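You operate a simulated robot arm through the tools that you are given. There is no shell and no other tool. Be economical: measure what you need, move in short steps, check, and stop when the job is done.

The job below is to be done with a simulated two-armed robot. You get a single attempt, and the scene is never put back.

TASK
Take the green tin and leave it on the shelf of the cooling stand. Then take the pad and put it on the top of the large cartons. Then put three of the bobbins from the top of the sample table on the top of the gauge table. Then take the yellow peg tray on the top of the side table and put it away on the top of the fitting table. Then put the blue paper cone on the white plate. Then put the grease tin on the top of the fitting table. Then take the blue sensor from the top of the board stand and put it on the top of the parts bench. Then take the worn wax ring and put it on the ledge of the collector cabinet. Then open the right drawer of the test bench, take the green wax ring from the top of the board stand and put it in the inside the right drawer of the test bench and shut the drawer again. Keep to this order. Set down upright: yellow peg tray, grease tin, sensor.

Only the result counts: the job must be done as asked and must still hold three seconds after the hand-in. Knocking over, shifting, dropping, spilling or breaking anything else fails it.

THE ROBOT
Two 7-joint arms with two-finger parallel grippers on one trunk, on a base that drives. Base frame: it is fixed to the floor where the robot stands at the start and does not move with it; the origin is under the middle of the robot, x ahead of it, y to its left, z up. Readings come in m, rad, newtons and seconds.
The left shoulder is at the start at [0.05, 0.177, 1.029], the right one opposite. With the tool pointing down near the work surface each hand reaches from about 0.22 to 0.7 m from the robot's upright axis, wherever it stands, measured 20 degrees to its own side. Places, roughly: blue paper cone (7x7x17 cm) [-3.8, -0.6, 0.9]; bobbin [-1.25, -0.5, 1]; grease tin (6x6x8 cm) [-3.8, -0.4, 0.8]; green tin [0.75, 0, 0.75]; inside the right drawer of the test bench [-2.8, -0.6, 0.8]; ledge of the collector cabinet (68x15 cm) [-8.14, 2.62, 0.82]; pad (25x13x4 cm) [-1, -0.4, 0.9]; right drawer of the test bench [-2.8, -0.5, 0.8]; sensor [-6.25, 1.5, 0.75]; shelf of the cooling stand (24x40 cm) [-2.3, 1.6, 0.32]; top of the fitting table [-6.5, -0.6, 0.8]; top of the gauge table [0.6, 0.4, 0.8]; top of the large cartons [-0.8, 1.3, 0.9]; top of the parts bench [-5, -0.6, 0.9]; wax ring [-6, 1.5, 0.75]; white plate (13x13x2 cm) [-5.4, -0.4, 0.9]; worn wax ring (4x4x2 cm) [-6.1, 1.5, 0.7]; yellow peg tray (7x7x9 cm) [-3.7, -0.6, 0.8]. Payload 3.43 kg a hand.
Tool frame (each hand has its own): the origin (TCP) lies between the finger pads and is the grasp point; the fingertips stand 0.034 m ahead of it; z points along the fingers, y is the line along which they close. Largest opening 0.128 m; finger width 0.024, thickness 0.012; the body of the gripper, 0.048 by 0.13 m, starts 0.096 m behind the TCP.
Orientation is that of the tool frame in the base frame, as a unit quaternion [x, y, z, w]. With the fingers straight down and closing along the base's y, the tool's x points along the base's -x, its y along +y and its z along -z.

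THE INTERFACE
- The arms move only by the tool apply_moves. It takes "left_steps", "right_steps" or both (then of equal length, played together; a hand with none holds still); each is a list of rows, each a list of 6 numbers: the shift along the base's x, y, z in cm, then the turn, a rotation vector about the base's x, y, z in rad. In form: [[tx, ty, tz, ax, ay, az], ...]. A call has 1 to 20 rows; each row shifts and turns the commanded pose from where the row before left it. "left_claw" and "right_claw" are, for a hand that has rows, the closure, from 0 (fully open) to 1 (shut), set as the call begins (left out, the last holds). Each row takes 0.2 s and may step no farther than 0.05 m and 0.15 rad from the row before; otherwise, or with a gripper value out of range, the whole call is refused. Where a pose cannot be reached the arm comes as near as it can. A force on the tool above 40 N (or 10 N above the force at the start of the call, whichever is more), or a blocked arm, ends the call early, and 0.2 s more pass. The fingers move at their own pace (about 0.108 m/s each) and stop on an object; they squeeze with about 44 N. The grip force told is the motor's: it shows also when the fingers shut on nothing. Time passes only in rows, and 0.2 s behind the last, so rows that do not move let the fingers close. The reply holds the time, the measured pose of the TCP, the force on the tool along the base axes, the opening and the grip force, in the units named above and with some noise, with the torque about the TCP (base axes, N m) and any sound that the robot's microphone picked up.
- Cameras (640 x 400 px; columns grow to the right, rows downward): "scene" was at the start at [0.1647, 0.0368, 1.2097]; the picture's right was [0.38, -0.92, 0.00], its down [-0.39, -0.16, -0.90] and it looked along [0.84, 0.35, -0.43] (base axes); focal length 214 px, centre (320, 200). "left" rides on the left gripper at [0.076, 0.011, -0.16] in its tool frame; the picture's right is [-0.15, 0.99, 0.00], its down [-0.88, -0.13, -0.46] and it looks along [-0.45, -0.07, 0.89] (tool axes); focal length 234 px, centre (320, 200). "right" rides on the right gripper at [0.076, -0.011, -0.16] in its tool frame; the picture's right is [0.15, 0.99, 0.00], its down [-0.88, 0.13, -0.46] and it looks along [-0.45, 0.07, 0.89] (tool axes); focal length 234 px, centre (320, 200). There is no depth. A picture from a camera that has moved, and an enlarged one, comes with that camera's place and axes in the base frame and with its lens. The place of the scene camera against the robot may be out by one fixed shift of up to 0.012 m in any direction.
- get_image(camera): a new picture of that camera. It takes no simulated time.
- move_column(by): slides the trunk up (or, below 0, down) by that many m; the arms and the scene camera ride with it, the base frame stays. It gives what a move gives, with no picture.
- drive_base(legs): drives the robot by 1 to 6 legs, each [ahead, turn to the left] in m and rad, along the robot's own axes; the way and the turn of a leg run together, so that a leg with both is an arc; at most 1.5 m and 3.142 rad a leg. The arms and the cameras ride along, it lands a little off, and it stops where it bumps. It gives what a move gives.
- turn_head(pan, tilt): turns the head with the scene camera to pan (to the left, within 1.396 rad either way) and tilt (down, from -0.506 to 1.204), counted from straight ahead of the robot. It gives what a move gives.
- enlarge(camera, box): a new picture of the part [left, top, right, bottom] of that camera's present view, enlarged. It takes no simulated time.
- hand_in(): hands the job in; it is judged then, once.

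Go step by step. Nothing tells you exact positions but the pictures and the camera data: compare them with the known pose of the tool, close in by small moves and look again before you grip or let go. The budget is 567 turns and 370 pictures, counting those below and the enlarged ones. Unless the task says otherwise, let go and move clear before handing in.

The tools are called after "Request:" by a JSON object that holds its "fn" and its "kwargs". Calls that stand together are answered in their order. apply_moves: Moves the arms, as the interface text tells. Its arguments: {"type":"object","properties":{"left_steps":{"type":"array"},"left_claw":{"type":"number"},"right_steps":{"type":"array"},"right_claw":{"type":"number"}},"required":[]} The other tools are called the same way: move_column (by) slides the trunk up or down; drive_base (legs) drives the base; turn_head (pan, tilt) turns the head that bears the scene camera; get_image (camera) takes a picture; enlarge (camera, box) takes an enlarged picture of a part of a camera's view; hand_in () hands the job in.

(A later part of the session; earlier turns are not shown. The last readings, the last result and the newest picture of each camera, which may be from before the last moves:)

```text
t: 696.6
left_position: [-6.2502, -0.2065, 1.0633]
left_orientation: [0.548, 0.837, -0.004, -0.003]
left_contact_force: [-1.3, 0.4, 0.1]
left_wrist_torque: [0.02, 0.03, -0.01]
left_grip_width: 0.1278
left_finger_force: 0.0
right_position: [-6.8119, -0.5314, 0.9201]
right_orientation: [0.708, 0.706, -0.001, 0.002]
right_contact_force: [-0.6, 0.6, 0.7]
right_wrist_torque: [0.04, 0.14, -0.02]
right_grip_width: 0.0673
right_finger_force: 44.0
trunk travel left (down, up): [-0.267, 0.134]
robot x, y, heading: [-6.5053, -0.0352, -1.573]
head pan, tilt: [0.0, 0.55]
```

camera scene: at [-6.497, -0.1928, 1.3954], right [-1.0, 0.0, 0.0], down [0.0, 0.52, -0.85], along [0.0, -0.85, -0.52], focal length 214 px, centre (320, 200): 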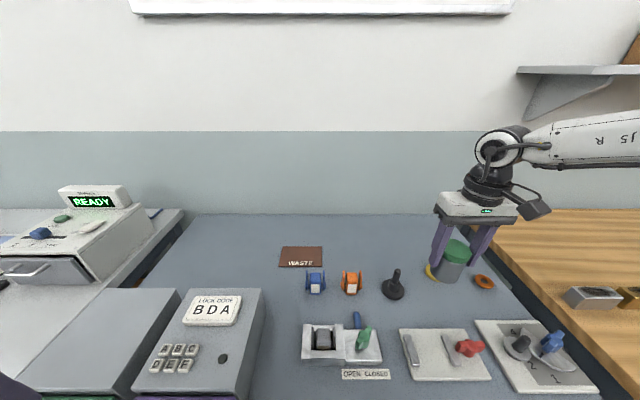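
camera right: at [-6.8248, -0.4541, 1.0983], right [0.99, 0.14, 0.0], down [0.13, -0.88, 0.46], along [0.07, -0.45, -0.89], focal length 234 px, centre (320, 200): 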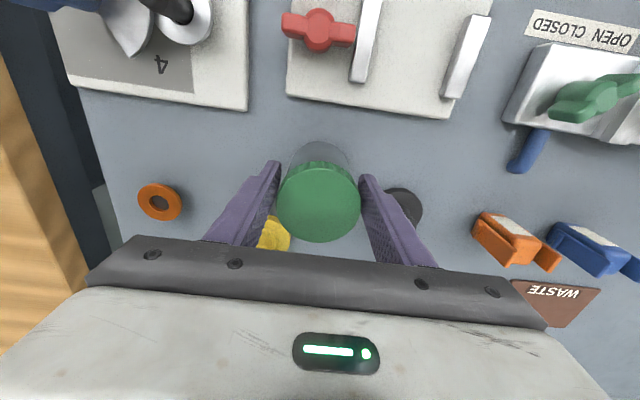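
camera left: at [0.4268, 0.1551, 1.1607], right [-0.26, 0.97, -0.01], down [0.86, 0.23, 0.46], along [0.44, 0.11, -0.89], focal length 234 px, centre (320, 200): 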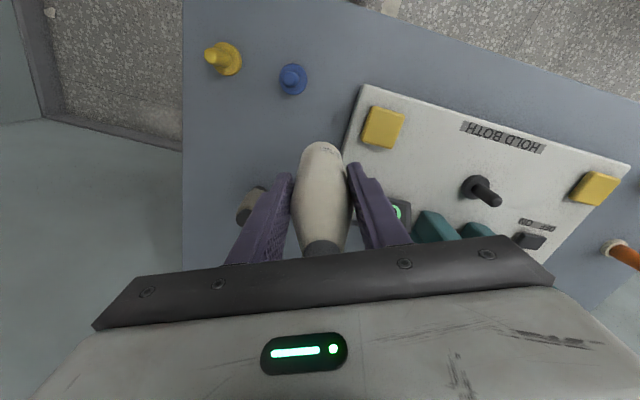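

Just touching. Release and rise.

Request:
{"fn": "move_column", "kwargs": {"by": -0.002}}

Request:
{"fn": "apply_moves", "kwargs": {"right_steps": [[0, 0, 0, 0, 0, 0], [0, 0, 0, 0, 0, 0], [0, 0, 0, 0, 0, 0]], "right_claw": 0.3}}

Request:
{"fn": "move_column", "kwargs": {"by": 0.13}}

Request:
{"fn": "apply_moves", "kwargs": {"right_steps": [[0, 0, 2, 0, 0, 0], [0, 4, 0, 0, 0, 0], [0, 4, 0, 0, 0, 0], [0, 4, 0, 0, 0, 0], [0, 4, 0, 0, 0, 0]]}}

Request:
{"fn": "get_image", "kwargs": {"camera": "scene"}}

```text
t: 697.2
left_position: [-6.2494, -0.2053, 1.0605]
left_orientation: [0.547, 0.837, -0.004, -0.002]
left_contact_force: [-0.4, -0.2, 0.7]
left_wrist_torque: [0.0, 0.02, -0.01]
left_grip_width: 0.1279
left_finger_force: 0.0
right_position: [-6.8122, -0.5308, 0.921]
right_orientation: [0.709, 0.706, -0.001, 0.003]
right_contact_force: [-2.0, 0.3, 13.2]
right_wrist_torque: [0.2, 0.32, -0.02]
right_grip_width: 0.0673
right_finger_force: 44.3
trunk travel left (down, up): [-0.265, 0.136]
robot x, y, heading: [-6.5091, -0.0294, -1.574]
head pan, tilt: [0.0, 0.55]
```

```text
t: 698.0
left_position: [-6.2486, -0.2064, 1.0614]
left_orientation: [0.547, 0.837, -0.004, -0.003]
left_contact_force: [-0.6, -0.5, 0.5]
left_wrist_torque: [-0.01, 0.01, -0.05]
left_grip_width: 0.1282
left_finger_force: 0.1
right_position: [-6.8119, -0.5304, 0.9184]
right_orientation: [0.709, 0.706, 0.0, 0.002]
right_contact_force: [-0.6, 0.8, 0.2]
right_wrist_torque: [-0.02, 0.01, 0.0]
right_grip_width: 0.0894
right_finger_force: 0.0
trunk travel left (down, up): [-0.265, 0.136]
robot x, y, heading: [-6.5057, -0.0365, -1.57]
head pan, tilt: [0.0, 0.55]
```

```text
t: 699.5
left_position: [-6.2492, -0.2067, 1.1908]
left_orientation: [0.548, 0.837, -0.004, -0.003]
left_contact_force: [-0.5, -0.5, -0.7]
left_wrist_torque: [-0.02, -0.01, 0.03]
left_grip_width: 0.1277
left_finger_force: 0.0
right_position: [-6.8118, -0.5317, 1.0484]
right_orientation: [0.708, 0.706, 0.0, 0.001]
right_contact_force: [0.9, 0.2, 0.1]
right_wrist_torque: [-0.01, 0.03, -0.03]
right_grip_width: 0.0893
right_finger_force: 0.1
trunk travel left (down, up): [-0.395, 0.006]
robot x, y, heading: [-6.5063, -0.0352, -1.568]
head pan, tilt: [0.0, 0.55]
```

```text
t: 700.7
left_position: [-6.2498, -0.2042, 1.1918]
left_orientation: [0.547, 0.837, -0.005, -0.003]
left_contact_force: [-0.3, -0.4, -0.4]
left_wrist_torque: [-0.02, -0.01, 0.03]
left_grip_width: 0.1278
left_finger_force: 0.1
right_position: [-6.8122, -0.3702, 1.0693]
right_orientation: [0.708, 0.706, 0.0, 0.002]
right_contact_force: [-0.1, -0.4, 0.0]
right_wrist_torque: [0.03, -0.01, 0.01]
right_grip_width: 0.0897
right_finger_force: 0.0
trunk travel left (down, up): [-0.395, 0.006]
robot x, y, heading: [-6.5058, -0.0367, -1.574]
head pan, tilt: [0.0, 0.55]
```

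```text
116 pictures are left
camera scene: at [-6.497, -0.1922, 1.3945], right [-1.0, 0.0, 0.0], down [0.0, 0.52, -0.85], along [0.0, -0.85, -0.52], focal length 214 px, centre (320, 200)
```

scene: 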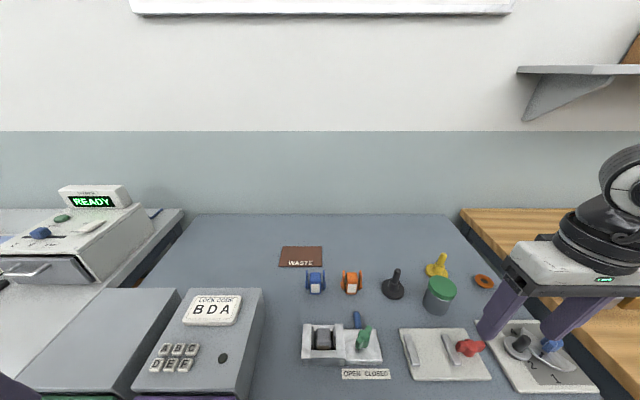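

Grease tin placed upright. Now turn around to the board stand.

Request:
{"fn": "drive_base", "kwargs": {"legs": [[-0.42, 0], [0, 1.57], [0.4, 0], [0, 1.57]]}}

Request:
{"fn": "turn_head", "kwargs": {"pan": 0.0, "tilt": 0.55}}

Request:
{"fn": "get_image", "kwargs": {"camera": "scene"}}

```text
t: 713.0
left_position: [-6.3602, 0.5559, 1.1904]
left_orientation: [0.831, -0.557, 0.003, -0.004]
left_contact_force: [0.2, 0.5, 0.4]
left_wrist_torque: [-0.01, -0.01, 0.0]
left_grip_width: 0.1279
left_finger_force: 0.0
right_position: [-5.7935, 0.7086, 1.0692]
right_orientation: [-0.698, 0.716, 0.001, 0.0]
right_contact_force: [-0.5, 0.3, -0.8]
right_wrist_torque: [0.0, 0.01, 0.02]
right_grip_width: 0.0895
right_finger_force: 0.1
trunk travel left (down, up): [-0.395, 0.006]
robot x, y, heading: [-6.1068, 0.3768, 1.553]
head pan, tilt: [0.0, 0.55]
```

```text
t: 713.6
left_position: [-6.3588, 0.5558, 1.1917]
left_orientation: [0.831, -0.557, 0.003, -0.003]
left_contact_force: [-0.9, 0.7, 0.0]
left_wrist_torque: [0.01, 0.01, -0.03]
left_grip_width: 0.1277
left_finger_force: 0.0
right_position: [-5.7937, 0.7074, 1.0671]
right_orientation: [-0.698, 0.717, 0.001, -0.001]
right_contact_force: [0.1, 0.5, 0.2]
right_wrist_torque: [0.03, 0.01, -0.01]
right_grip_width: 0.0897
right_finger_force: 0.1
trunk travel left (down, up): [-0.395, 0.006]
robot x, y, heading: [-6.1119, 0.3756, 1.548]
head pan, tilt: [0.0, 0.55]
```

```text
115 pictures are left
camera scene: at [-6.0935, 0.5396, 1.3944], right [1.0, -0.02, 0.0], down [-0.01, -0.52, -0.85], along [0.02, 0.85, -0.52], focal length 214 px, centre (320, 200)
```

scene: 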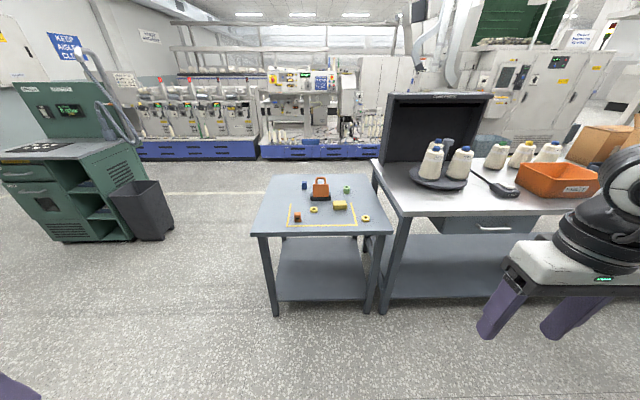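

Request:
{"fn": "enlarge", "kwargs": {"camera": "scene", "box": [245, 165, 395, 245]}}

```text
4.27 times, centred on (320, 205) of scene
camera zoom: at [-6.0935, 0.5396, 1.3944], right [1.0, -0.02, 0.0], down [-0.01, -0.52, -0.85], along [0.02, 0.85, -0.52], focal length 915 px, centre (320, 179)
```

zoom: 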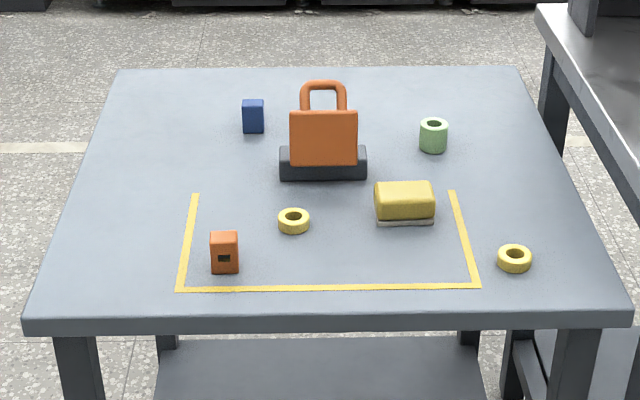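

The blue sensor box is at about (−6.165, 1.7), the likely worn ring at (−6.10, 1.5), the green ring at (−5.90, 1.67). The sensor is best reached from the stand's west side, so I'll drive there.

Request:
{"fn": "drive_base", "kwargs": {"legs": [[0, 0.8], [0.87, 0], [0, -0.78], [0.98, 0], [0, -1.57]]}}

Request:
{"fn": "turn_head", "kwargs": {"pan": 0.0, "tilt": 0.65}}

Request:
{"fn": "get_image", "kwargs": {"camera": "scene"}}

Request:
{"fn": "get_image", "kwargs": {"camera": "right"}}

```text
t: 730.9
left_position: [-6.5445, 2.2426, 1.1915]
left_orientation: [-0.202, 0.979, -0.005, 0.001]
left_contact_force: [0.6, 0.2, 0.2]
left_wrist_torque: [0.01, 0.0, 0.0]
left_grip_width: 0.1282
left_finger_force: 0.0
right_position: [-6.3805, 1.6797, 1.0693]
right_orientation: [0.004, 1.0, 0.0, 0.001]
right_contact_force: [0.1, 0.0, 0.3]
right_wrist_torque: [0.0, 0.02, -0.01]
right_grip_width: 0.0897
right_finger_force: 0.1
trunk travel left (down, up): [-0.395, 0.006]
robot x, y, heading: [-6.7167, 1.9853, -0.003]
head pan, tilt: [0.0, 0.55]
```

```text
t: 731.6
left_position: [-6.5454, 2.2438, 1.1909]
left_orientation: [-0.202, 0.979, -0.005, 0.001]
left_contact_force: [-0.5, -0.4, -0.7]
left_wrist_torque: [0.03, -0.01, 0.02]
left_grip_width: 0.128
left_finger_force: 0.1
right_position: [-6.38, 1.6799, 1.0688]
right_orientation: [0.004, 1.0, 0.001, 0.001]
right_contact_force: [0.5, 1.1, 0.2]
right_wrist_torque: [0.01, 0.0, 0.0]
right_grip_width: 0.0895
right_finger_force: 0.2
trunk travel left (down, up): [-0.395, 0.006]
robot x, y, heading: [-6.7171, 1.9872, -0.005]
head pan, tilt: [0.0, 0.649]
```

```text
113 pictures are left
camera scene: at [-6.5499, 1.9875, 1.3856], right [0.0, -1.0, 0.0], down [-0.6, 0.0, -0.8], along [0.8, 0.0, -0.6], focal length 214 px, centre (320, 200)
```

scene: 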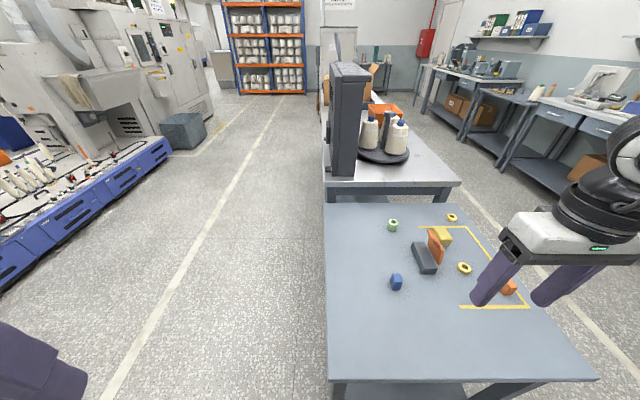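

```text
112 pictures are left
camera right: at [-6.4577, 1.6689, 1.2276], right [-0.14, 0.99, 0.0], down [0.88, 0.12, 0.46], along [0.45, 0.07, -0.89], focal length 234 px, centre (320, 200)
```

right: 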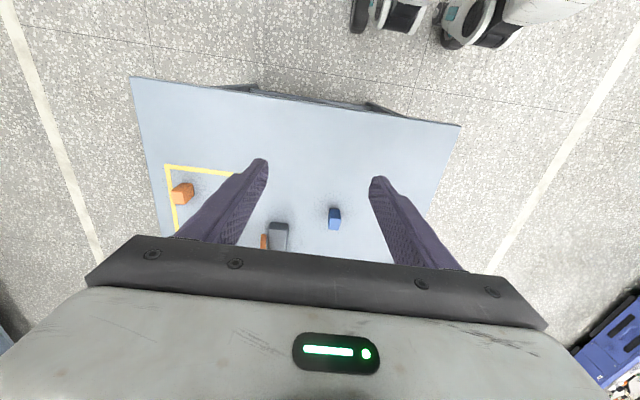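

Sensor at about (−6.18, 1.747), top z≈0.79. Move the right hand over it and lower the trunk partway.

Request:
{"fn": "apply_moves", "kwargs": {"right_steps": [[4, 1.2, 0, 0, 0, 0], [4, 1.2, 0, 0, 0, 0], [4, 1.2, 0, 0, 0, 0], [4, 1.2, 0, 0, 0, 0], [3.5, 1.2, 0, 0, 0, 0], [0, 0, 0, 0, 0, 0]], "right_claw": 0.4}}

Request:
{"fn": "move_column", "kwargs": {"by": -0.15}}

Request:
{"fn": "get_image", "kwargs": {"camera": "right"}}

Request:
{"fn": "get_image", "kwargs": {"camera": "scene"}}

```text
t: 733.0
left_position: [-6.5453, 2.2429, 1.1909]
left_orientation: [-0.203, 0.979, -0.006, 0.0]
left_contact_force: [-0.5, 0.1, -0.2]
left_wrist_torque: [-0.03, 0.0, 0.01]
left_grip_width: 0.1281
left_finger_force: 0.2
right_position: [-6.1855, 1.7402, 1.0701]
right_orientation: [0.003, 1.0, 0.001, 0.002]
right_contact_force: [0.7, -0.1, -0.1]
right_wrist_torque: [-0.04, -0.01, -0.01]
right_grip_width: 0.0764
right_finger_force: 0.0
trunk travel left (down, up): [-0.395, 0.006]
robot x, y, heading: [-6.7163, 1.983, -0.004]
head pan, tilt: [0.0, 0.649]
```

```text
t: 734.7
left_position: [-6.5437, 2.243, 1.0407]
left_orientation: [-0.203, 0.979, -0.005, 0.001]
left_contact_force: [-0.3, 0.2, 0.5]
left_wrist_torque: [-0.03, 0.01, 0.01]
left_grip_width: 0.128
left_finger_force: 0.1
right_position: [-6.1846, 1.7399, 0.9186]
right_orientation: [0.003, 1.0, 0.001, 0.0]
right_contact_force: [0.0, -0.1, -0.2]
right_wrist_torque: [0.0, 0.02, 0.01]
right_grip_width: 0.0767
right_finger_force: 0.1
trunk travel left (down, up): [-0.245, 0.156]
robot x, y, heading: [-6.7139, 1.9859, -0.002]
head pan, tilt: [0.0, 0.649]
```

```text
111 pictures are left
camera right: at [-6.2628, 1.7288, 1.078], right [-0.14, 0.99, 0.0], down [0.88, 0.12, 0.46], along [0.45, 0.07, -0.89], focal length 234 px, centre (320, 200)
```

right: 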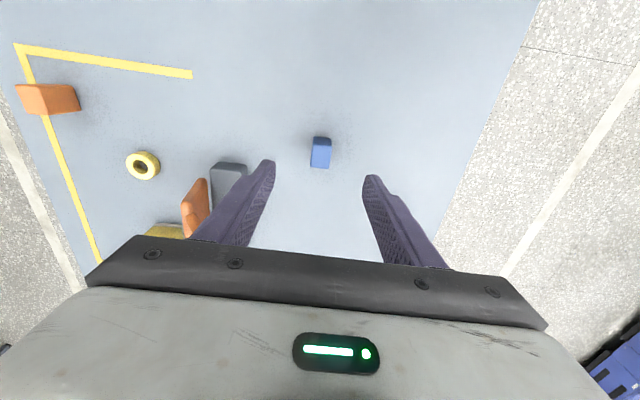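

```text
110 pictures are left
camera scene: at [-6.55, 1.9874, 1.2357], right [0.0, -1.0, 0.0], down [-0.6, 0.0, -0.8], along [0.8, 0.0, -0.6], focal length 214 px, centre (320, 200)
```

scene: 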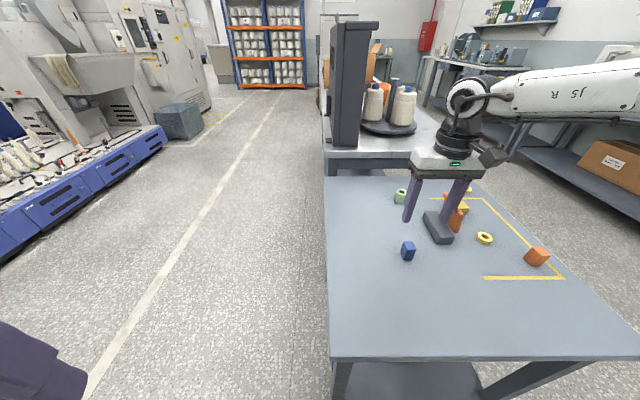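

Request:
{"fn": "apply_moves", "kwargs": {"right_steps": [[0.1, 0.3, 0, 0, 0, 0], [0, 0, 0, 0, 0, 0]]}}

Request:
{"fn": "move_column", "kwargs": {"by": -0.1}}

Request:
{"fn": "get_image", "kwargs": {"camera": "right"}}

```text
t: 735.3
left_position: [-6.5442, 2.2429, 1.0402]
left_orientation: [-0.203, 0.979, -0.005, 0.001]
left_contact_force: [-0.5, 0.4, -0.6]
left_wrist_torque: [-0.06, -0.02, 0.01]
left_grip_width: 0.1284
left_finger_force: 0.1
right_position: [-6.184, 1.7428, 0.9182]
right_orientation: [0.004, 1.0, 0.001, 0.002]
right_contact_force: [-1.0, 1.0, -0.4]
right_wrist_torque: [0.02, 0.04, 0.01]
right_grip_width: 0.0766
right_finger_force: 0.0
trunk travel left (down, up): [-0.245, 0.156]
robot x, y, heading: [-6.7157, 1.9868, -0.005]
head pan, tilt: [0.0, 0.649]
```

```text
t: 736.6
left_position: [-6.5438, 2.2423, 0.9405]
left_orientation: [-0.204, 0.979, -0.005, 0.001]
left_contact_force: [-0.4, -0.7, -0.7]
left_wrist_torque: [-0.01, -0.02, 0.01]
left_grip_width: 0.1281
left_finger_force: 0.1
right_position: [-6.1853, 1.7439, 0.819]
right_orientation: [0.004, 1.0, 0.001, 0.001]
right_contact_force: [-0.6, -0.3, 0.7]
right_wrist_torque: [0.0, 0.0, 0.01]
right_grip_width: 0.0767
right_finger_force: 0.1
trunk travel left (down, up): [-0.145, 0.256]
robot x, y, heading: [-6.7132, 1.9856, -0.001]
head pan, tilt: [0.0, 0.649]
```

```text
109 pictures are left
camera right: at [-6.2617, 1.7318, 0.978], right [-0.14, 0.99, 0.0], down [0.88, 0.12, 0.46], along [0.45, 0.07, -0.89], focal length 234 px, centre (320, 200)
```

right: 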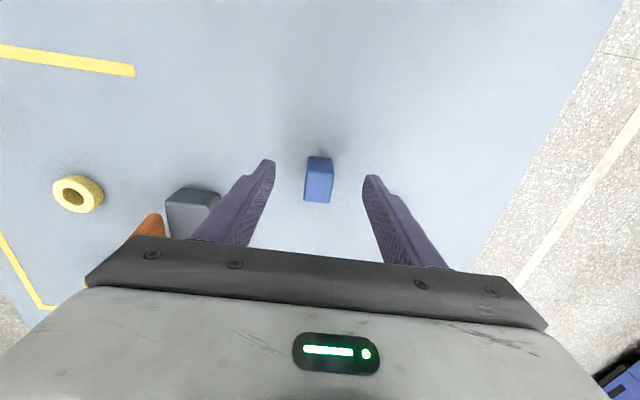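

Request:
{"fn": "move_column", "kwargs": {"by": -0.026}}

Request:
{"fn": "get_image", "kwargs": {"camera": "right"}}

Request:
{"fn": "enlarge", "kwargs": {"camera": "scene", "box": [360, 120, 520, 260]}}

```text
t: 737.4
left_position: [-6.5452, 2.2426, 0.9143]
left_orientation: [-0.203, 0.979, -0.005, 0.0]
left_contact_force: [0.2, 0.0, 0.6]
left_wrist_torque: [0.02, -0.02, -0.01]
left_grip_width: 0.1282
left_finger_force: 0.0
right_position: [-6.1856, 1.7425, 0.7926]
right_orientation: [0.003, 1.0, 0.001, 0.001]
right_contact_force: [0.5, -1.0, 0.3]
right_wrist_torque: [0.03, -0.05, -0.02]
right_grip_width: 0.077
right_finger_force: 0.1
trunk travel left (down, up): [-0.119, 0.282]
robot x, y, heading: [-6.7205, 1.9859, -0.005]
head pan, tilt: [0.0, 0.649]
```

```text
108 pictures are left
camera right: at [-6.2617, 1.7318, 0.952], right [-0.14, 0.99, 0.0], down [0.88, 0.12, 0.46], along [0.45, 0.07, -0.89], focal length 234 px, centre (320, 200)
```

right: 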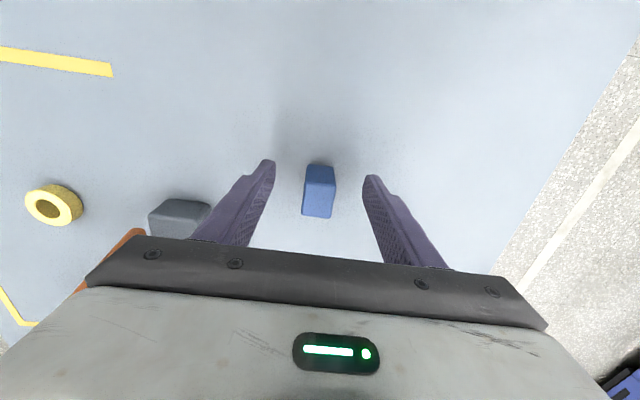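

```text
2.86 times, centred on (440, 190) of scene
camera zoom: at [-6.55, 1.9874, 1.1096], right [0.0, -1.0, 0.0], down [-0.6, 0.0, -0.8], along [0.8, 0.0, -0.6], focal length 613 px, centre (-23, 229)
```

zoom: 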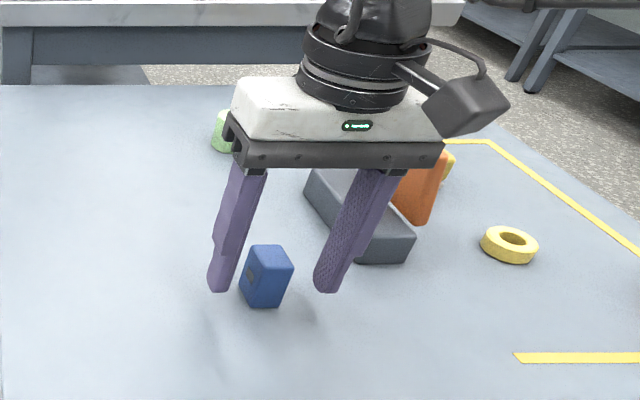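

Straddled. Close.

Request:
{"fn": "apply_moves", "kwargs": {"right_steps": [[0, 0, 0, 0, 0, 0], [0, 0, 0, 0, 0, 0], [0, 0, 0, 0, 0, 0]], "right_claw": 1}}

Request:
{"fn": "move_column", "kwargs": {"by": 0.06}}

Request:
{"fn": "get_image", "kwargs": {"camera": "right"}}

Request:
{"fn": "enlarge", "kwargs": {"camera": "scene", "box": [360, 120, 520, 260]}}

```text
t: 738.2
left_position: [-6.5456, 2.242, 0.9147]
left_orientation: [-0.202, 0.979, -0.006, 0.001]
left_contact_force: [-1.6, -0.4, -0.7]
left_wrist_torque: [-0.05, -0.03, -0.01]
left_grip_width: 0.1279
left_finger_force: 0.1
right_position: [-6.185, 1.7419, 0.7928]
right_orientation: [0.004, 1.0, 0.0, 0.001]
right_contact_force: [-0.1, 0.2, 0.4]
right_wrist_torque: [0.02, -0.02, 0.03]
right_grip_width: 0.0248
right_finger_force: 44.3
trunk travel left (down, up): [-0.119, 0.282]
robot x, y, heading: [-6.715, 1.9811, -0.005]
head pan, tilt: [0.0, 0.649]
```

```text
t: 739.2
left_position: [-6.5431, 2.2426, 0.9744]
left_orientation: [-0.203, 0.979, -0.004, 0.001]
left_contact_force: [0.1, -0.2, 0.0]
left_wrist_torque: [0.01, -0.01, -0.01]
left_grip_width: 0.1281
left_finger_force: 0.2
right_position: [-6.1855, 1.7419, 0.8528]
right_orientation: [0.004, 1.0, 0.001, 0.001]
right_contact_force: [0.6, 0.3, -0.2]
right_wrist_torque: [0.01, 0.02, -0.02]
right_grip_width: 0.0245
right_finger_force: 44.4
trunk travel left (down, up): [-0.179, 0.222]
robot x, y, heading: [-6.7151, 1.982, -0.003]
head pan, tilt: [0.0, 0.649]
```

```text
106 pictures are left
camera right: at [-6.2615, 1.7317, 1.0118], right [-0.14, 0.99, 0.0], down [0.88, 0.12, 0.46], along [0.45, 0.07, -0.89], focal length 234 px, centre (320, 200)
```

right: 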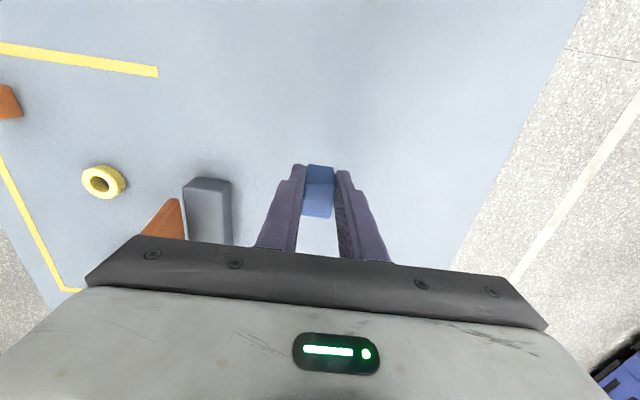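

```text
2.86 times, centred on (440, 190) of scene
camera zoom: at [-6.5498, 1.9874, 1.1696], right [0.0, -1.0, 0.0], down [-0.6, 0.0, -0.8], along [0.8, 0.0, -0.6], focal length 613 px, centre (-23, 229)
```

zoom: 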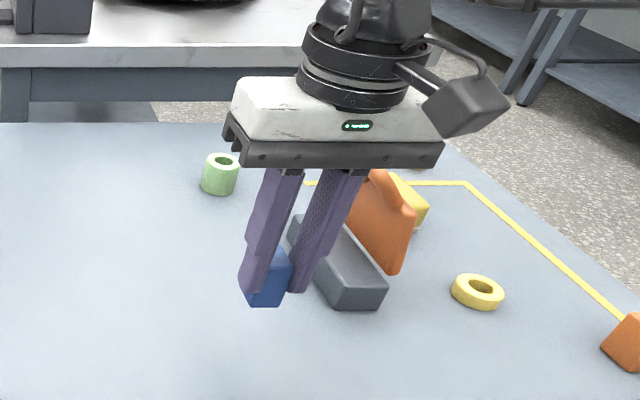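

Sensor held. While here, look closely at the two yellow rings to tell the worn one.

Request:
{"fn": "enlarge", "kwargs": {"camera": "scene", "box": [455, 170, 515, 220]}}

Request:
{"fn": "enlarge", "kwargs": {"camera": "right", "box": [70, 150, 140, 210]}}

Request:
{"fn": "get_image", "kwargs": {"camera": "scene"}}

```text
8.00 times, centred on (485, 195) of scene
camera zoom: at [-6.5498, 1.9874, 1.1696], right [0.0, -1.0, 0.0], down [-0.6, 0.0, -0.8], along [0.8, 0.0, -0.6], focal length 1716 px, centre (-1000, 240)
```

zoom: 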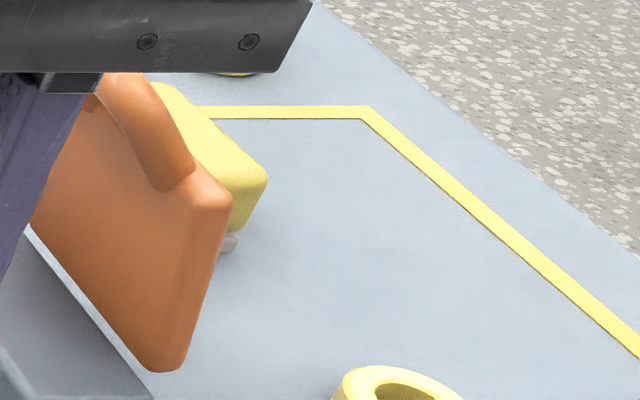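

```text
6.67 times, centred on (105, 180) of right
camera zoom: at [-6.2615, 1.7317, 1.0118], right [-0.14, 0.99, 0.0], down [0.88, 0.12, 0.46], along [0.45, 0.07, -0.89], focal length 1561 px, centre (1753, 333)
```

zoom: 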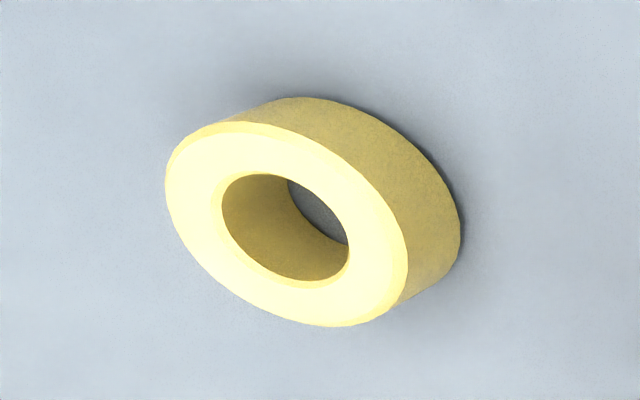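

```text
102 pictures are left
camera scene: at [-6.5498, 1.9874, 1.1696], right [0.0, -1.0, 0.0], down [-0.6, 0.0, -0.8], along [0.8, 0.0, -0.6], focal length 214 px, centre (320, 200)
```

scene: 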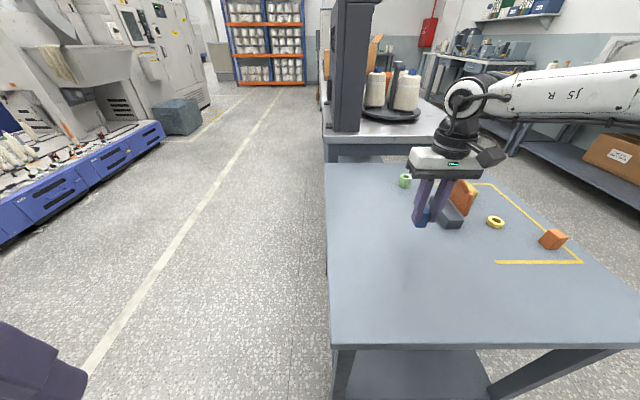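

Ring 1 near (−6.10, 1.495) matches the worn ring's place. Now carry the sensor to the parts bench; a free strip lies at about (−4.98, −0.37).

Request:
{"fn": "move_column", "kwargs": {"by": 0.22}}

Request:
{"fn": "apply_moves", "kwargs": {"right_steps": [[-4, 0, 0, 0, 0, 0], [-4, 0, 0, 0, 0, 0], [-4, 0, 0, 0, 0, 0], [-4, 0, 0, 0, 0, 0], [-4, 0, 0, 0, 0, 0]]}}

Request:
{"fn": "drive_base", "kwargs": {"legs": [[-0.2, 0], [0, -1.57], [1.5, 0], [0, 1.57], [1.2, 0], [1.01, 0]]}}

Request:
{"fn": "drive_base", "kwargs": {"legs": [[0, -1.57], [0.3, 0]]}}

Request:
{"fn": "turn_head", "kwargs": {"pan": -0.15, "tilt": 0.7}}

Request:
{"fn": "get_image", "kwargs": {"camera": "scene"}}

```text
t: 741.5
left_position: [-6.5444, 2.2435, 1.1947]
left_orientation: [-0.203, 0.979, -0.005, 0.001]
left_contact_force: [-0.7, 0.2, 0.5]
left_wrist_torque: [0.02, -0.02, 0.0]
left_grip_width: 0.128
left_finger_force: 0.0
right_position: [-6.1855, 1.7411, 1.0727]
right_orientation: [0.003, 1.0, 0.002, 0.001]
right_contact_force: [-0.1, 0.5, -0.1]
right_wrist_torque: [0.01, -0.02, 0.0]
right_grip_width: 0.0248
right_finger_force: 44.2
trunk travel left (down, up): [-0.399, 0.002]
robot x, y, heading: [-6.7159, 1.9887, -0.002]
head pan, tilt: [0.0, 0.649]
```

```text
t: 742.7
left_position: [-6.5452, 2.2436, 1.1947]
left_orientation: [-0.204, 0.979, -0.005, 0.001]
left_contact_force: [0.1, -0.8, -0.2]
left_wrist_torque: [0.0, 0.02, -0.03]
left_grip_width: 0.1281
left_finger_force: 0.0
right_position: [-6.3875, 1.7427, 1.0727]
right_orientation: [0.003, 1.0, 0.002, 0.001]
right_contact_force: [-0.9, 0.2, -0.3]
right_wrist_torque: [0.0, 0.03, 0.03]
right_grip_width: 0.0246
right_finger_force: 43.4
trunk travel left (down, up): [-0.399, 0.002]
robot x, y, heading: [-6.7131, 1.9825, -0.003]
head pan, tilt: [0.0, 0.649]
```

```text
t: 769.4
left_position: [-4.5383, 0.7684, 1.195]
left_orientation: [-0.205, 0.979, -0.005, 0.001]
left_contact_force: [-0.6, -0.4, -0.7]
left_wrist_torque: [-0.02, 0.01, 0.0]
left_grip_width: 0.1279
left_finger_force: 0.0
right_position: [-4.3773, 0.2691, 1.0733]
right_orientation: [0.002, 1.0, 0.001, 0.001]
right_contact_force: [-0.5, -0.6, 0.3]
right_wrist_torque: [-0.02, 0.02, -0.03]
right_grip_width: 0.0248
right_finger_force: 44.0
trunk travel left (down, up): [-0.399, 0.002]
robot x, y, heading: [-4.7068, 0.5109, 0.001]
head pan, tilt: [0.0, 0.649]
```

```text
t: 775.3
left_position: [-4.451, 0.0433, 1.1952]
left_orientation: [0.547, 0.837, -0.003, -0.002]
left_contact_force: [0.0, -0.1, -0.2]
left_wrist_torque: [-0.01, 0.0, -0.01]
left_grip_width: 0.1283
left_finger_force: 0.1
right_position: [-4.9511, -0.1203, 1.0722]
right_orientation: [0.707, 0.707, 0.001, 0.001]
right_contact_force: [0.4, -0.2, -0.6]
right_wrist_torque: [0.02, 0.01, 0.02]
right_grip_width: 0.0248
right_finger_force: 44.2
trunk travel left (down, up): [-0.399, 0.002]
robot x, y, heading: [-4.7109, 0.2176, -1.563]
head pan, tilt: [0.0, 0.649]
```

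```text
t: 776.0
left_position: [-4.4516, 0.0451, 1.1948]
left_orientation: [0.546, 0.838, -0.005, -0.003]
left_contact_force: [-0.6, 0.0, -0.3]
left_wrist_torque: [0.0, -0.01, -0.02]
left_grip_width: 0.1278
left_finger_force: 0.1
right_position: [-4.9513, -0.1179, 1.0728]
right_orientation: [0.707, 0.708, 0.001, 0.0]
right_contact_force: [0.2, -0.4, -0.5]
right_wrist_torque: [0.04, -0.01, -0.02]
right_grip_width: 0.0247
right_finger_force: 44.1
trunk travel left (down, up): [-0.399, 0.002]
robot x, y, heading: [-4.7082, 0.2101, -1.569]
head pan, tilt: [-0.15, 0.7]
```

```text
101 pictures are left
camera scene: at [-4.711, 0.0629, 1.3853], right [-0.99, 0.15, 0.0], down [0.09, 0.64, -0.77], along [-0.11, -0.76, -0.64], focal length 214 px, centre (320, 200)
```

scene: 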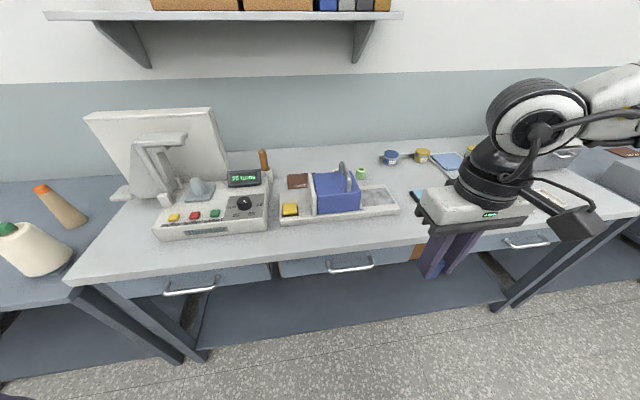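

Request:
{"fn": "drive_base", "kwargs": {"legs": [[0.14, 0]]}}

Request:
{"fn": "apply_moves", "kwargs": {"right_steps": [[-0.5, -3.5, 0, 0, 0, 0], [-0.5, -3.5, 0, 0, 0, 0], [-0.5, -3.5, 0, 0, 0, 0], [0, 0, 0, 0, 0, 0]]}}

Request:
{"fn": "move_column", "kwargs": {"by": -0.1}}

Request:
{"fn": "get_image", "kwargs": {"camera": "right"}}

Request:
{"fn": "get_image", "kwargs": {"camera": "scene"}}

```text
t: 777.3
left_position: [-4.4507, -0.0954, 1.1952]
left_orientation: [0.545, 0.838, -0.004, -0.003]
left_contact_force: [0.9, -0.3, 0.1]
left_wrist_torque: [0.01, 0.03, 0.01]
left_grip_width: 0.128
left_finger_force: 0.0
right_position: [-4.9504, -0.2581, 1.0718]
right_orientation: [0.707, 0.707, 0.001, 0.002]
right_contact_force: [0.0, -0.2, 0.0]
right_wrist_torque: [0.02, 0.0, -0.01]
right_grip_width: 0.0243
right_finger_force: 43.9
trunk travel left (down, up): [-0.399, 0.002]
robot x, y, heading: [-4.7033, 0.076, -1.567]
head pan, tilt: [-0.15, 0.7]
```

```text
t: 778.3
left_position: [-4.4505, -0.0954, 1.1949]
left_orientation: [0.545, 0.838, -0.005, -0.003]
left_contact_force: [-0.9, -0.2, -0.4]
left_wrist_torque: [-0.02, 0.0, 0.03]
left_grip_width: 0.1283
left_finger_force: 0.1
right_position: [-4.9647, -0.3628, 1.0729]
right_orientation: [0.707, 0.707, 0.0, 0.001]
right_contact_force: [0.5, 0.2, 0.0]
right_wrist_torque: [-0.02, -0.01, 0.03]
right_grip_width: 0.0248
right_finger_force: 43.3
trunk travel left (down, up): [-0.399, 0.002]
robot x, y, heading: [-4.7082, 0.0783, -1.565]
head pan, tilt: [-0.15, 0.7]
```

```text
t: 779.6
left_position: [-4.4501, -0.0958, 1.0946]
left_orientation: [0.546, 0.838, -0.003, -0.002]
left_contact_force: [0.2, -0.2, 0.6]
left_wrist_torque: [0.02, -0.01, 0.03]
left_grip_width: 0.128
left_finger_force: 0.0
right_position: [-4.9662, -0.3638, 0.9723]
right_orientation: [0.707, 0.707, 0.0, 0.001]
right_contact_force: [0.0, -0.2, -0.2]
right_wrist_torque: [0.0, -0.02, 0.03]
right_grip_width: 0.0246
right_finger_force: 44.4
trunk travel left (down, up): [-0.299, 0.102]
robot x, y, heading: [-4.7063, 0.0784, -1.569]
head pan, tilt: [-0.15, 0.7]
```

```text
100 pictures are left
camera right: at [-4.9782, -0.286, 1.1319], right [0.99, 0.15, 0.0], down [0.13, -0.88, 0.46], along [0.07, -0.45, -0.89], focal length 234 px, centre (320, 200)
```

right: 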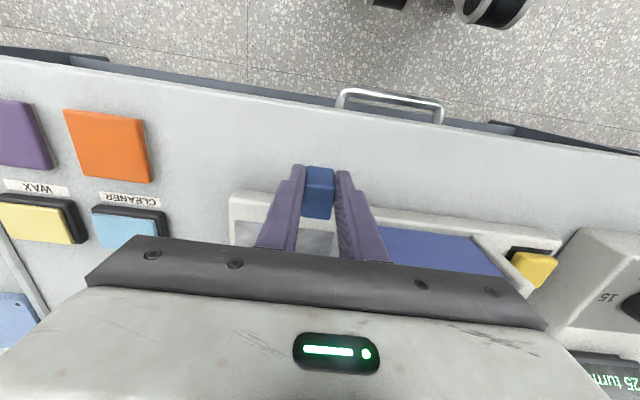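

```text
99 pictures are left
camera scene: at [-4.7105, -0.0771, 1.2853], right [-0.99, 0.15, 0.0], down [0.09, 0.64, -0.77], along [-0.11, -0.76, -0.64], focal length 214 px, centre (320, 200)
```

scene: 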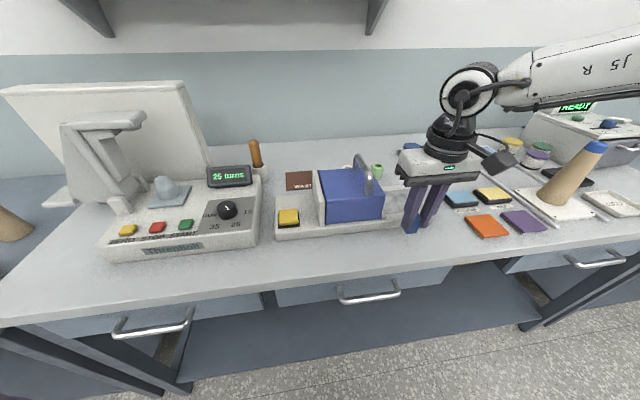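

Request:
{"fn": "move_column", "kwargs": {"by": -0.048}}

Request:
{"fn": "move_column", "kwargs": {"by": -0.006}}

Request:
{"fn": "enlarge", "kwargs": {"camera": "scene", "box": [370, 120, 490, 230]}}

```text
t: 780.6
left_position: [-4.4512, -0.0939, 1.0475]
left_orientation: [0.546, 0.838, -0.005, -0.003]
left_contact_force: [-0.3, -0.7, -0.6]
left_wrist_torque: [-0.02, 0.0, -0.05]
left_grip_width: 0.1279
left_finger_force: 0.0
right_position: [-4.9657, -0.3663, 0.9302]
right_orientation: [0.707, 0.707, -0.005, 0.007]
right_contact_force: [-0.9, 1.8, 12.4]
right_wrist_torque: [0.15, 0.0, -0.03]
right_grip_width: 0.0246
right_finger_force: 44.5
trunk travel left (down, up): [-0.251, 0.15]
robot x, y, heading: [-4.7077, 0.0727, -1.568]
head pan, tilt: [-0.15, 0.7]
stopped: the force on the tool passed its limit at 40 N (the readings are from after the stop); the commanded pose is now the measured one
```

```text
t: 781.2
left_position: [-4.4516, -0.0944, 1.0405]
left_orientation: [0.547, 0.837, -0.004, -0.003]
left_contact_force: [0.2, 0.7, 0.4]
left_wrist_torque: [-0.01, 0.01, 0.04]
left_grip_width: 0.128
left_finger_force: 0.0
right_position: [-4.9659, -0.3682, 0.9288]
right_orientation: [0.707, 0.707, -0.008, 0.011]
right_contact_force: [-1.3, 2.3, 11.9]
right_wrist_torque: [0.18, 0.0, -0.03]
right_grip_width: 0.0247
right_finger_force: 43.1
trunk travel left (down, up): [-0.245, 0.156]
robot x, y, heading: [-4.7085, 0.0748, -1.568]
head pan, tilt: [-0.15, 0.7]
stopped: the force on the tool passed its limit at 40 N (the readings are from after the stop); the commanded pose is now the measured one
```

```text
3.64 times, centred on (430, 175) of scene
camera zoom: at [-4.7104, -0.0759, 1.2316], right [-0.99, 0.15, 0.0], down [0.09, 0.64, -0.77], along [-0.11, -0.76, -0.64], focal length 780 px, centre (-80, 291)
```

zoom: 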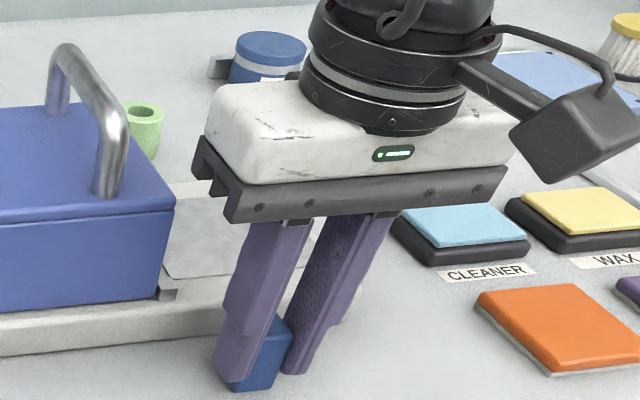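

Contact around 0.931. Relieve, re-level, and set it down gently.

Request:
{"fn": "move_column", "kwargs": {"by": 0.014}}

Request:
{"fn": "apply_moves", "kwargs": {"right_steps": [[0, 0.3, 0, 0.026, -0.004, 0], [0, 0, 0, 0, 0, 0]]}}

Request:
{"fn": "enlarge", "kwargs": {"camera": "right", "box": [250, 130, 390, 250]}}

```text
t: 781.8
left_position: [-4.4505, -0.0953, 1.0546]
left_orientation: [0.546, 0.838, -0.004, -0.003]
left_contact_force: [-0.3, 0.0, -0.5]
left_wrist_torque: [-0.02, 0.01, 0.03]
left_grip_width: 0.1282
left_finger_force: 0.1
right_position: [-4.9666, -0.3678, 0.9399]
right_orientation: [0.707, 0.707, -0.008, 0.009]
right_contact_force: [0.1, 0.4, -0.3]
right_wrist_torque: [0.0, 0.0, 0.0]
right_grip_width: 0.0247
right_finger_force: 44.1
trunk travel left (down, up): [-0.259, 0.142]
robot x, y, heading: [-4.7117, 0.0769, -1.568]
head pan, tilt: [-0.15, 0.7]
```

```text
t: 782.4
left_position: [-4.4523, -0.0949, 1.0546]
left_orientation: [0.546, 0.838, -0.005, -0.002]
left_contact_force: [0.0, 0.0, 0.4]
left_wrist_torque: [0.01, -0.01, 0.0]
left_grip_width: 0.128
left_finger_force: 0.0
right_position: [-4.9652, -0.3647, 0.9418]
right_orientation: [0.707, 0.707, 0.004, 0.002]
right_contact_force: [0.9, 0.8, -0.4]
right_wrist_torque: [0.03, 0.0, -0.01]
right_grip_width: 0.0248
right_finger_force: 44.3
trunk travel left (down, up): [-0.259, 0.142]
robot x, y, heading: [-4.7088, 0.0762, -1.567]
head pan, tilt: [-0.15, 0.7]
```

```text
3.33 times, centred on (320, 190) of right
camera zoom: at [-4.9789, -0.2886, 1.1006], right [0.99, 0.15, 0.01], down [0.13, -0.88, 0.45], along [0.07, -0.45, -0.89], focal length 781 px, centre (320, 233)
```

zoom: 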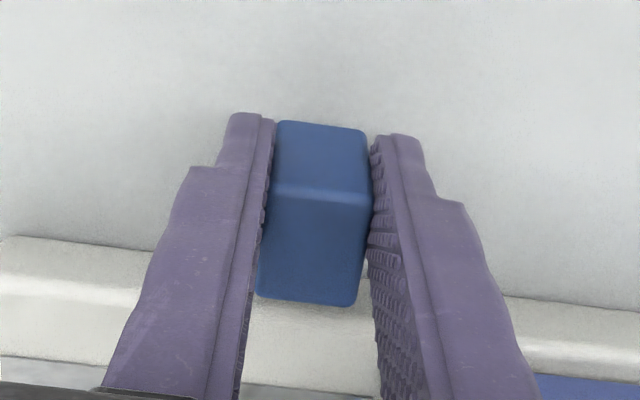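

Request:
{"fn": "move_column", "kwargs": {"by": -0.006}}

Request:
{"fn": "move_column", "kwargs": {"by": -0.003}}

```text
t: 783.0
left_position: [-4.4521, -0.0953, 1.0496]
left_orientation: [0.546, 0.838, -0.004, -0.003]
left_contact_force: [-0.8, -0.2, 0.1]
left_wrist_torque: [-0.03, -0.01, 0.02]
left_grip_width: 0.1279
left_finger_force: 0.0
right_position: [-4.9657, -0.3658, 0.9356]
right_orientation: [0.708, 0.706, 0.004, 0.001]
right_contact_force: [-0.7, 0.5, -0.8]
right_wrist_torque: [-0.01, 0.01, 0.01]
right_grip_width: 0.0245
right_finger_force: 43.8
trunk travel left (down, up): [-0.253, 0.148]
robot x, y, heading: [-4.7067, 0.0779, -1.568]
head pan, tilt: [-0.15, 0.7]
```

```text
t: 783.5
left_position: [-4.4505, -0.0952, 1.0481]
left_orientation: [0.546, 0.838, -0.004, -0.003]
left_contact_force: [-0.6, 0.8, 0.0]
left_wrist_torque: [-0.02, 0.05, 0.02]
left_grip_width: 0.1284
left_finger_force: 0.1
right_position: [-4.965, -0.3647, 0.9326]
right_orientation: [0.707, 0.707, 0.004, 0.001]
right_contact_force: [-1.2, -0.8, 0.9]
right_wrist_torque: [-0.02, -0.02, -0.01]
right_grip_width: 0.0249
right_finger_force: 44.0
trunk travel left (down, up): [-0.25, 0.151]
robot x, y, heading: [-4.7118, 0.0743, -1.569]
head pan, tilt: [-0.15, 0.7]
```

Request:
{"fn": "move_column", "kwargs": {"by": -0.002}}

Request:
{"fn": "apply_moves", "kwargs": {"right_steps": [[0, 0, 0, 0, 0, 0], [0, 0, 0, 0, 0, 0], [0, 0, 0, 0, 0, 0]], "right_claw": 0.6}}

Request:
{"fn": "move_column", "kwargs": {"by": 0.12}}

Request:
{"fn": "enlarge", "kwargs": {"camera": "scene", "box": [320, 160, 500, 290]}}

```text
t: 784.0
left_position: [-4.4506, -0.0946, 1.0442]
left_orientation: [0.547, 0.837, -0.005, -0.003]
left_contact_force: [0.3, -0.2, -0.8]
left_wrist_torque: [0.01, -0.04, 0.03]
left_grip_width: 0.1282
left_finger_force: 0.0
right_position: [-4.967, -0.3657, 0.9298]
right_orientation: [0.707, 0.707, 0.004, 0.001]
right_contact_force: [-1.3, -0.5, -0.3]
right_wrist_torque: [-0.02, 0.01, 0.02]
right_grip_width: 0.0247
right_finger_force: 43.7
trunk travel left (down, up): [-0.248, 0.153]
robot x, y, heading: [-4.7127, 0.0772, -1.566]
head pan, tilt: [-0.15, 0.7]
```

```text
t: 784.8
left_position: [-4.452, -0.0942, 1.0445]
left_orientation: [0.546, 0.838, -0.004, -0.003]
left_contact_force: [0.8, -0.2, 0.6]
left_wrist_torque: [0.01, 0.0, 0.0]
left_grip_width: 0.1282
left_finger_force: 0.2
right_position: [-4.965, -0.3638, 0.9298]
right_orientation: [0.707, 0.707, 0.004, 0.001]
right_contact_force: [-0.4, -0.6, -0.4]
right_wrist_torque: [-0.01, 0.03, -0.02]
right_grip_width: 0.0511
right_finger_force: 0.1
trunk travel left (down, up): [-0.248, 0.153]
robot x, y, heading: [-4.7077, 0.0742, -1.567]
head pan, tilt: [-0.15, 0.7]
```

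```text
t: 786.3
left_position: [-4.4505, -0.095, 1.1634]
left_orientation: [0.546, 0.838, -0.004, -0.003]
left_contact_force: [0.4, -0.1, -0.6]
left_wrist_torque: [0.01, -0.01, 0.01]
left_grip_width: 0.128
left_finger_force: 0.0
right_position: [-4.9654, -0.365, 1.0494]
right_orientation: [0.707, 0.707, 0.004, 0.001]
right_contact_force: [0.1, -0.4, -0.6]
right_wrist_torque: [0.0, -0.02, 0.02]
right_grip_width: 0.0515
right_finger_force: 0.0
trunk travel left (down, up): [-0.368, 0.033]
robot x, y, heading: [-4.7071, 0.0766, -1.567]
head pan, tilt: [-0.15, 0.7]
```

```text
3.08 times, centred on (410, 225) of scene
camera zoom: at [-4.7108, -0.0769, 1.3548], right [-0.99, 0.15, 0.0], down [0.09, 0.64, -0.76], along [-0.11, -0.76, -0.64], focal length 660 px, centre (43, 123)
```

zoom: 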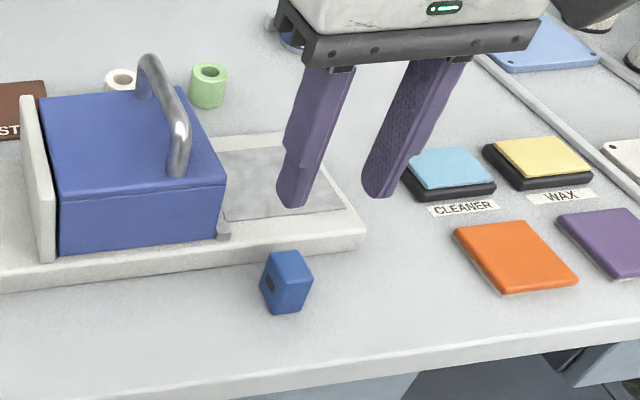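

The sensor stands upright on the parts bench. Next: the worn ring, from the south side of the board stand.

Request:
{"fn": "drive_base", "kwargs": {"legs": [[-0.36, 0], [0, -1.575], [1.0, 0], [0.67, 0], [0, -1.57], [0.5, 0]]}}

Request:
{"fn": "turn_head", "kwargs": {"pan": -0.3, "tilt": 0.7}}

Request:
{"fn": "get_image", "kwargs": {"camera": "scene"}}

Request:
{"fn": "get_image", "kwargs": {"camera": "right"}}

```text
t: 807.0
left_position: [-6.6313, 1.1011, 1.1637]
left_orientation: [0.829, -0.559, 0.002, -0.004]
left_contact_force: [-0.9, -0.4, 0.1]
left_wrist_torque: [0.02, 0.0, -0.01]
left_grip_width: 0.1283
left_finger_force: 0.0
right_position: [-6.108, 1.3558, 1.049]
right_orientation: [-0.697, 0.717, 0.002, -0.004]
right_contact_force: [0.4, -0.7, 0.2]
right_wrist_torque: [-0.02, -0.02, 0.0]
right_grip_width: 0.0514
right_finger_force: 0.1
trunk travel left (down, up): [-0.368, 0.033]
robot x, y, heading: [-6.3777, 0.9213, 1.54]
head pan, tilt: [-0.15, 0.7]
```

```text
t: 807.7
left_position: [-6.6303, 1.1015, 1.1634]
left_orientation: [0.83, -0.558, 0.003, -0.004]
left_contact_force: [0.0, 0.7, -0.1]
left_wrist_torque: [0.01, 0.02, -0.01]
left_grip_width: 0.128
left_finger_force: 0.1
right_position: [-6.1079, 1.3548, 1.0503]
right_orientation: [-0.697, 0.717, 0.0, -0.005]
right_contact_force: [-0.2, 0.2, 0.1]
right_wrist_torque: [-0.02, -0.03, 0.02]
right_grip_width: 0.0514
right_finger_force: 0.1
trunk travel left (down, up): [-0.368, 0.033]
robot x, y, heading: [-6.3787, 0.9174, 1.547]
head pan, tilt: [-0.3, 0.7]
```

```text
95 pictures are left
camera scene: at [-6.3403, 1.0747, 1.3549], right [0.95, -0.32, 0.0], down [-0.21, -0.61, -0.77], along [0.25, 0.72, -0.64], focal length 214 px, centre (320, 200)
```

scene: 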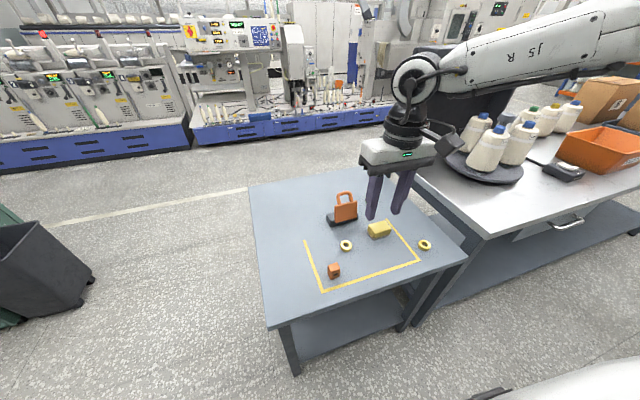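

```text
94 pictures are left
camera right: at [-6.0994, 1.2802, 1.2097], right [-0.99, -0.12, 0.01], down [-0.1, 0.89, 0.45], along [-0.06, 0.45, -0.89], focal length 234 px, centre (320, 200)
```

right: 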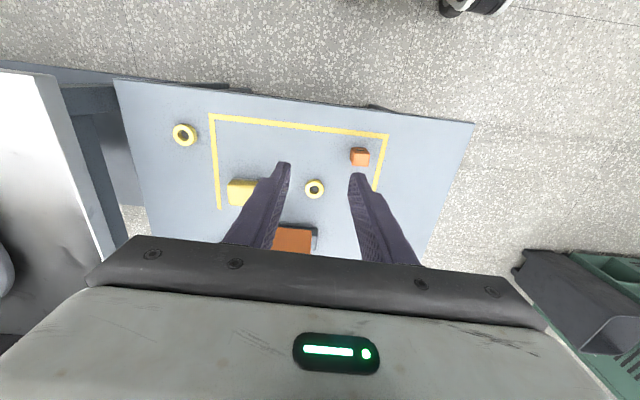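

Request:
{"fn": "enlarge", "kwargs": {"camera": "right", "box": [285, 165, 345, 215]}}

Request:
{"fn": "enlarge", "kwargs": {"camera": "right", "box": [155, 110, 215, 160]}}

```text
8.00 times, centred on (315, 190) of right
camera zoom: at [-6.0994, 1.2802, 1.2097], right [-0.99, -0.12, 0.01], down [-0.1, 0.89, 0.45], along [-0.06, 0.45, -0.89], focal length 1873 px, centre (360, 280)
```

zoom: 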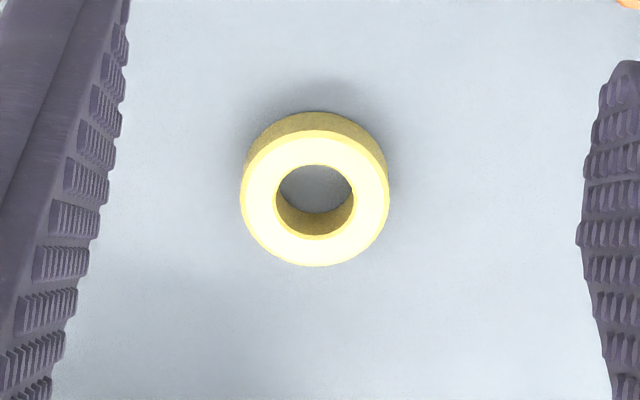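

```text
8.00 times, centred on (185, 135) of right
camera zoom: at [-6.0994, 1.2802, 1.2097], right [-0.99, -0.12, 0.01], down [-0.1, 0.89, 0.45], along [-0.06, 0.45, -0.89], focal length 1873 px, centre (1400, 720)
```

zoom: 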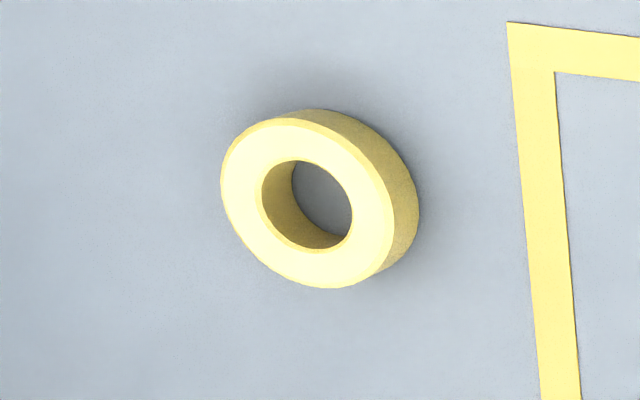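

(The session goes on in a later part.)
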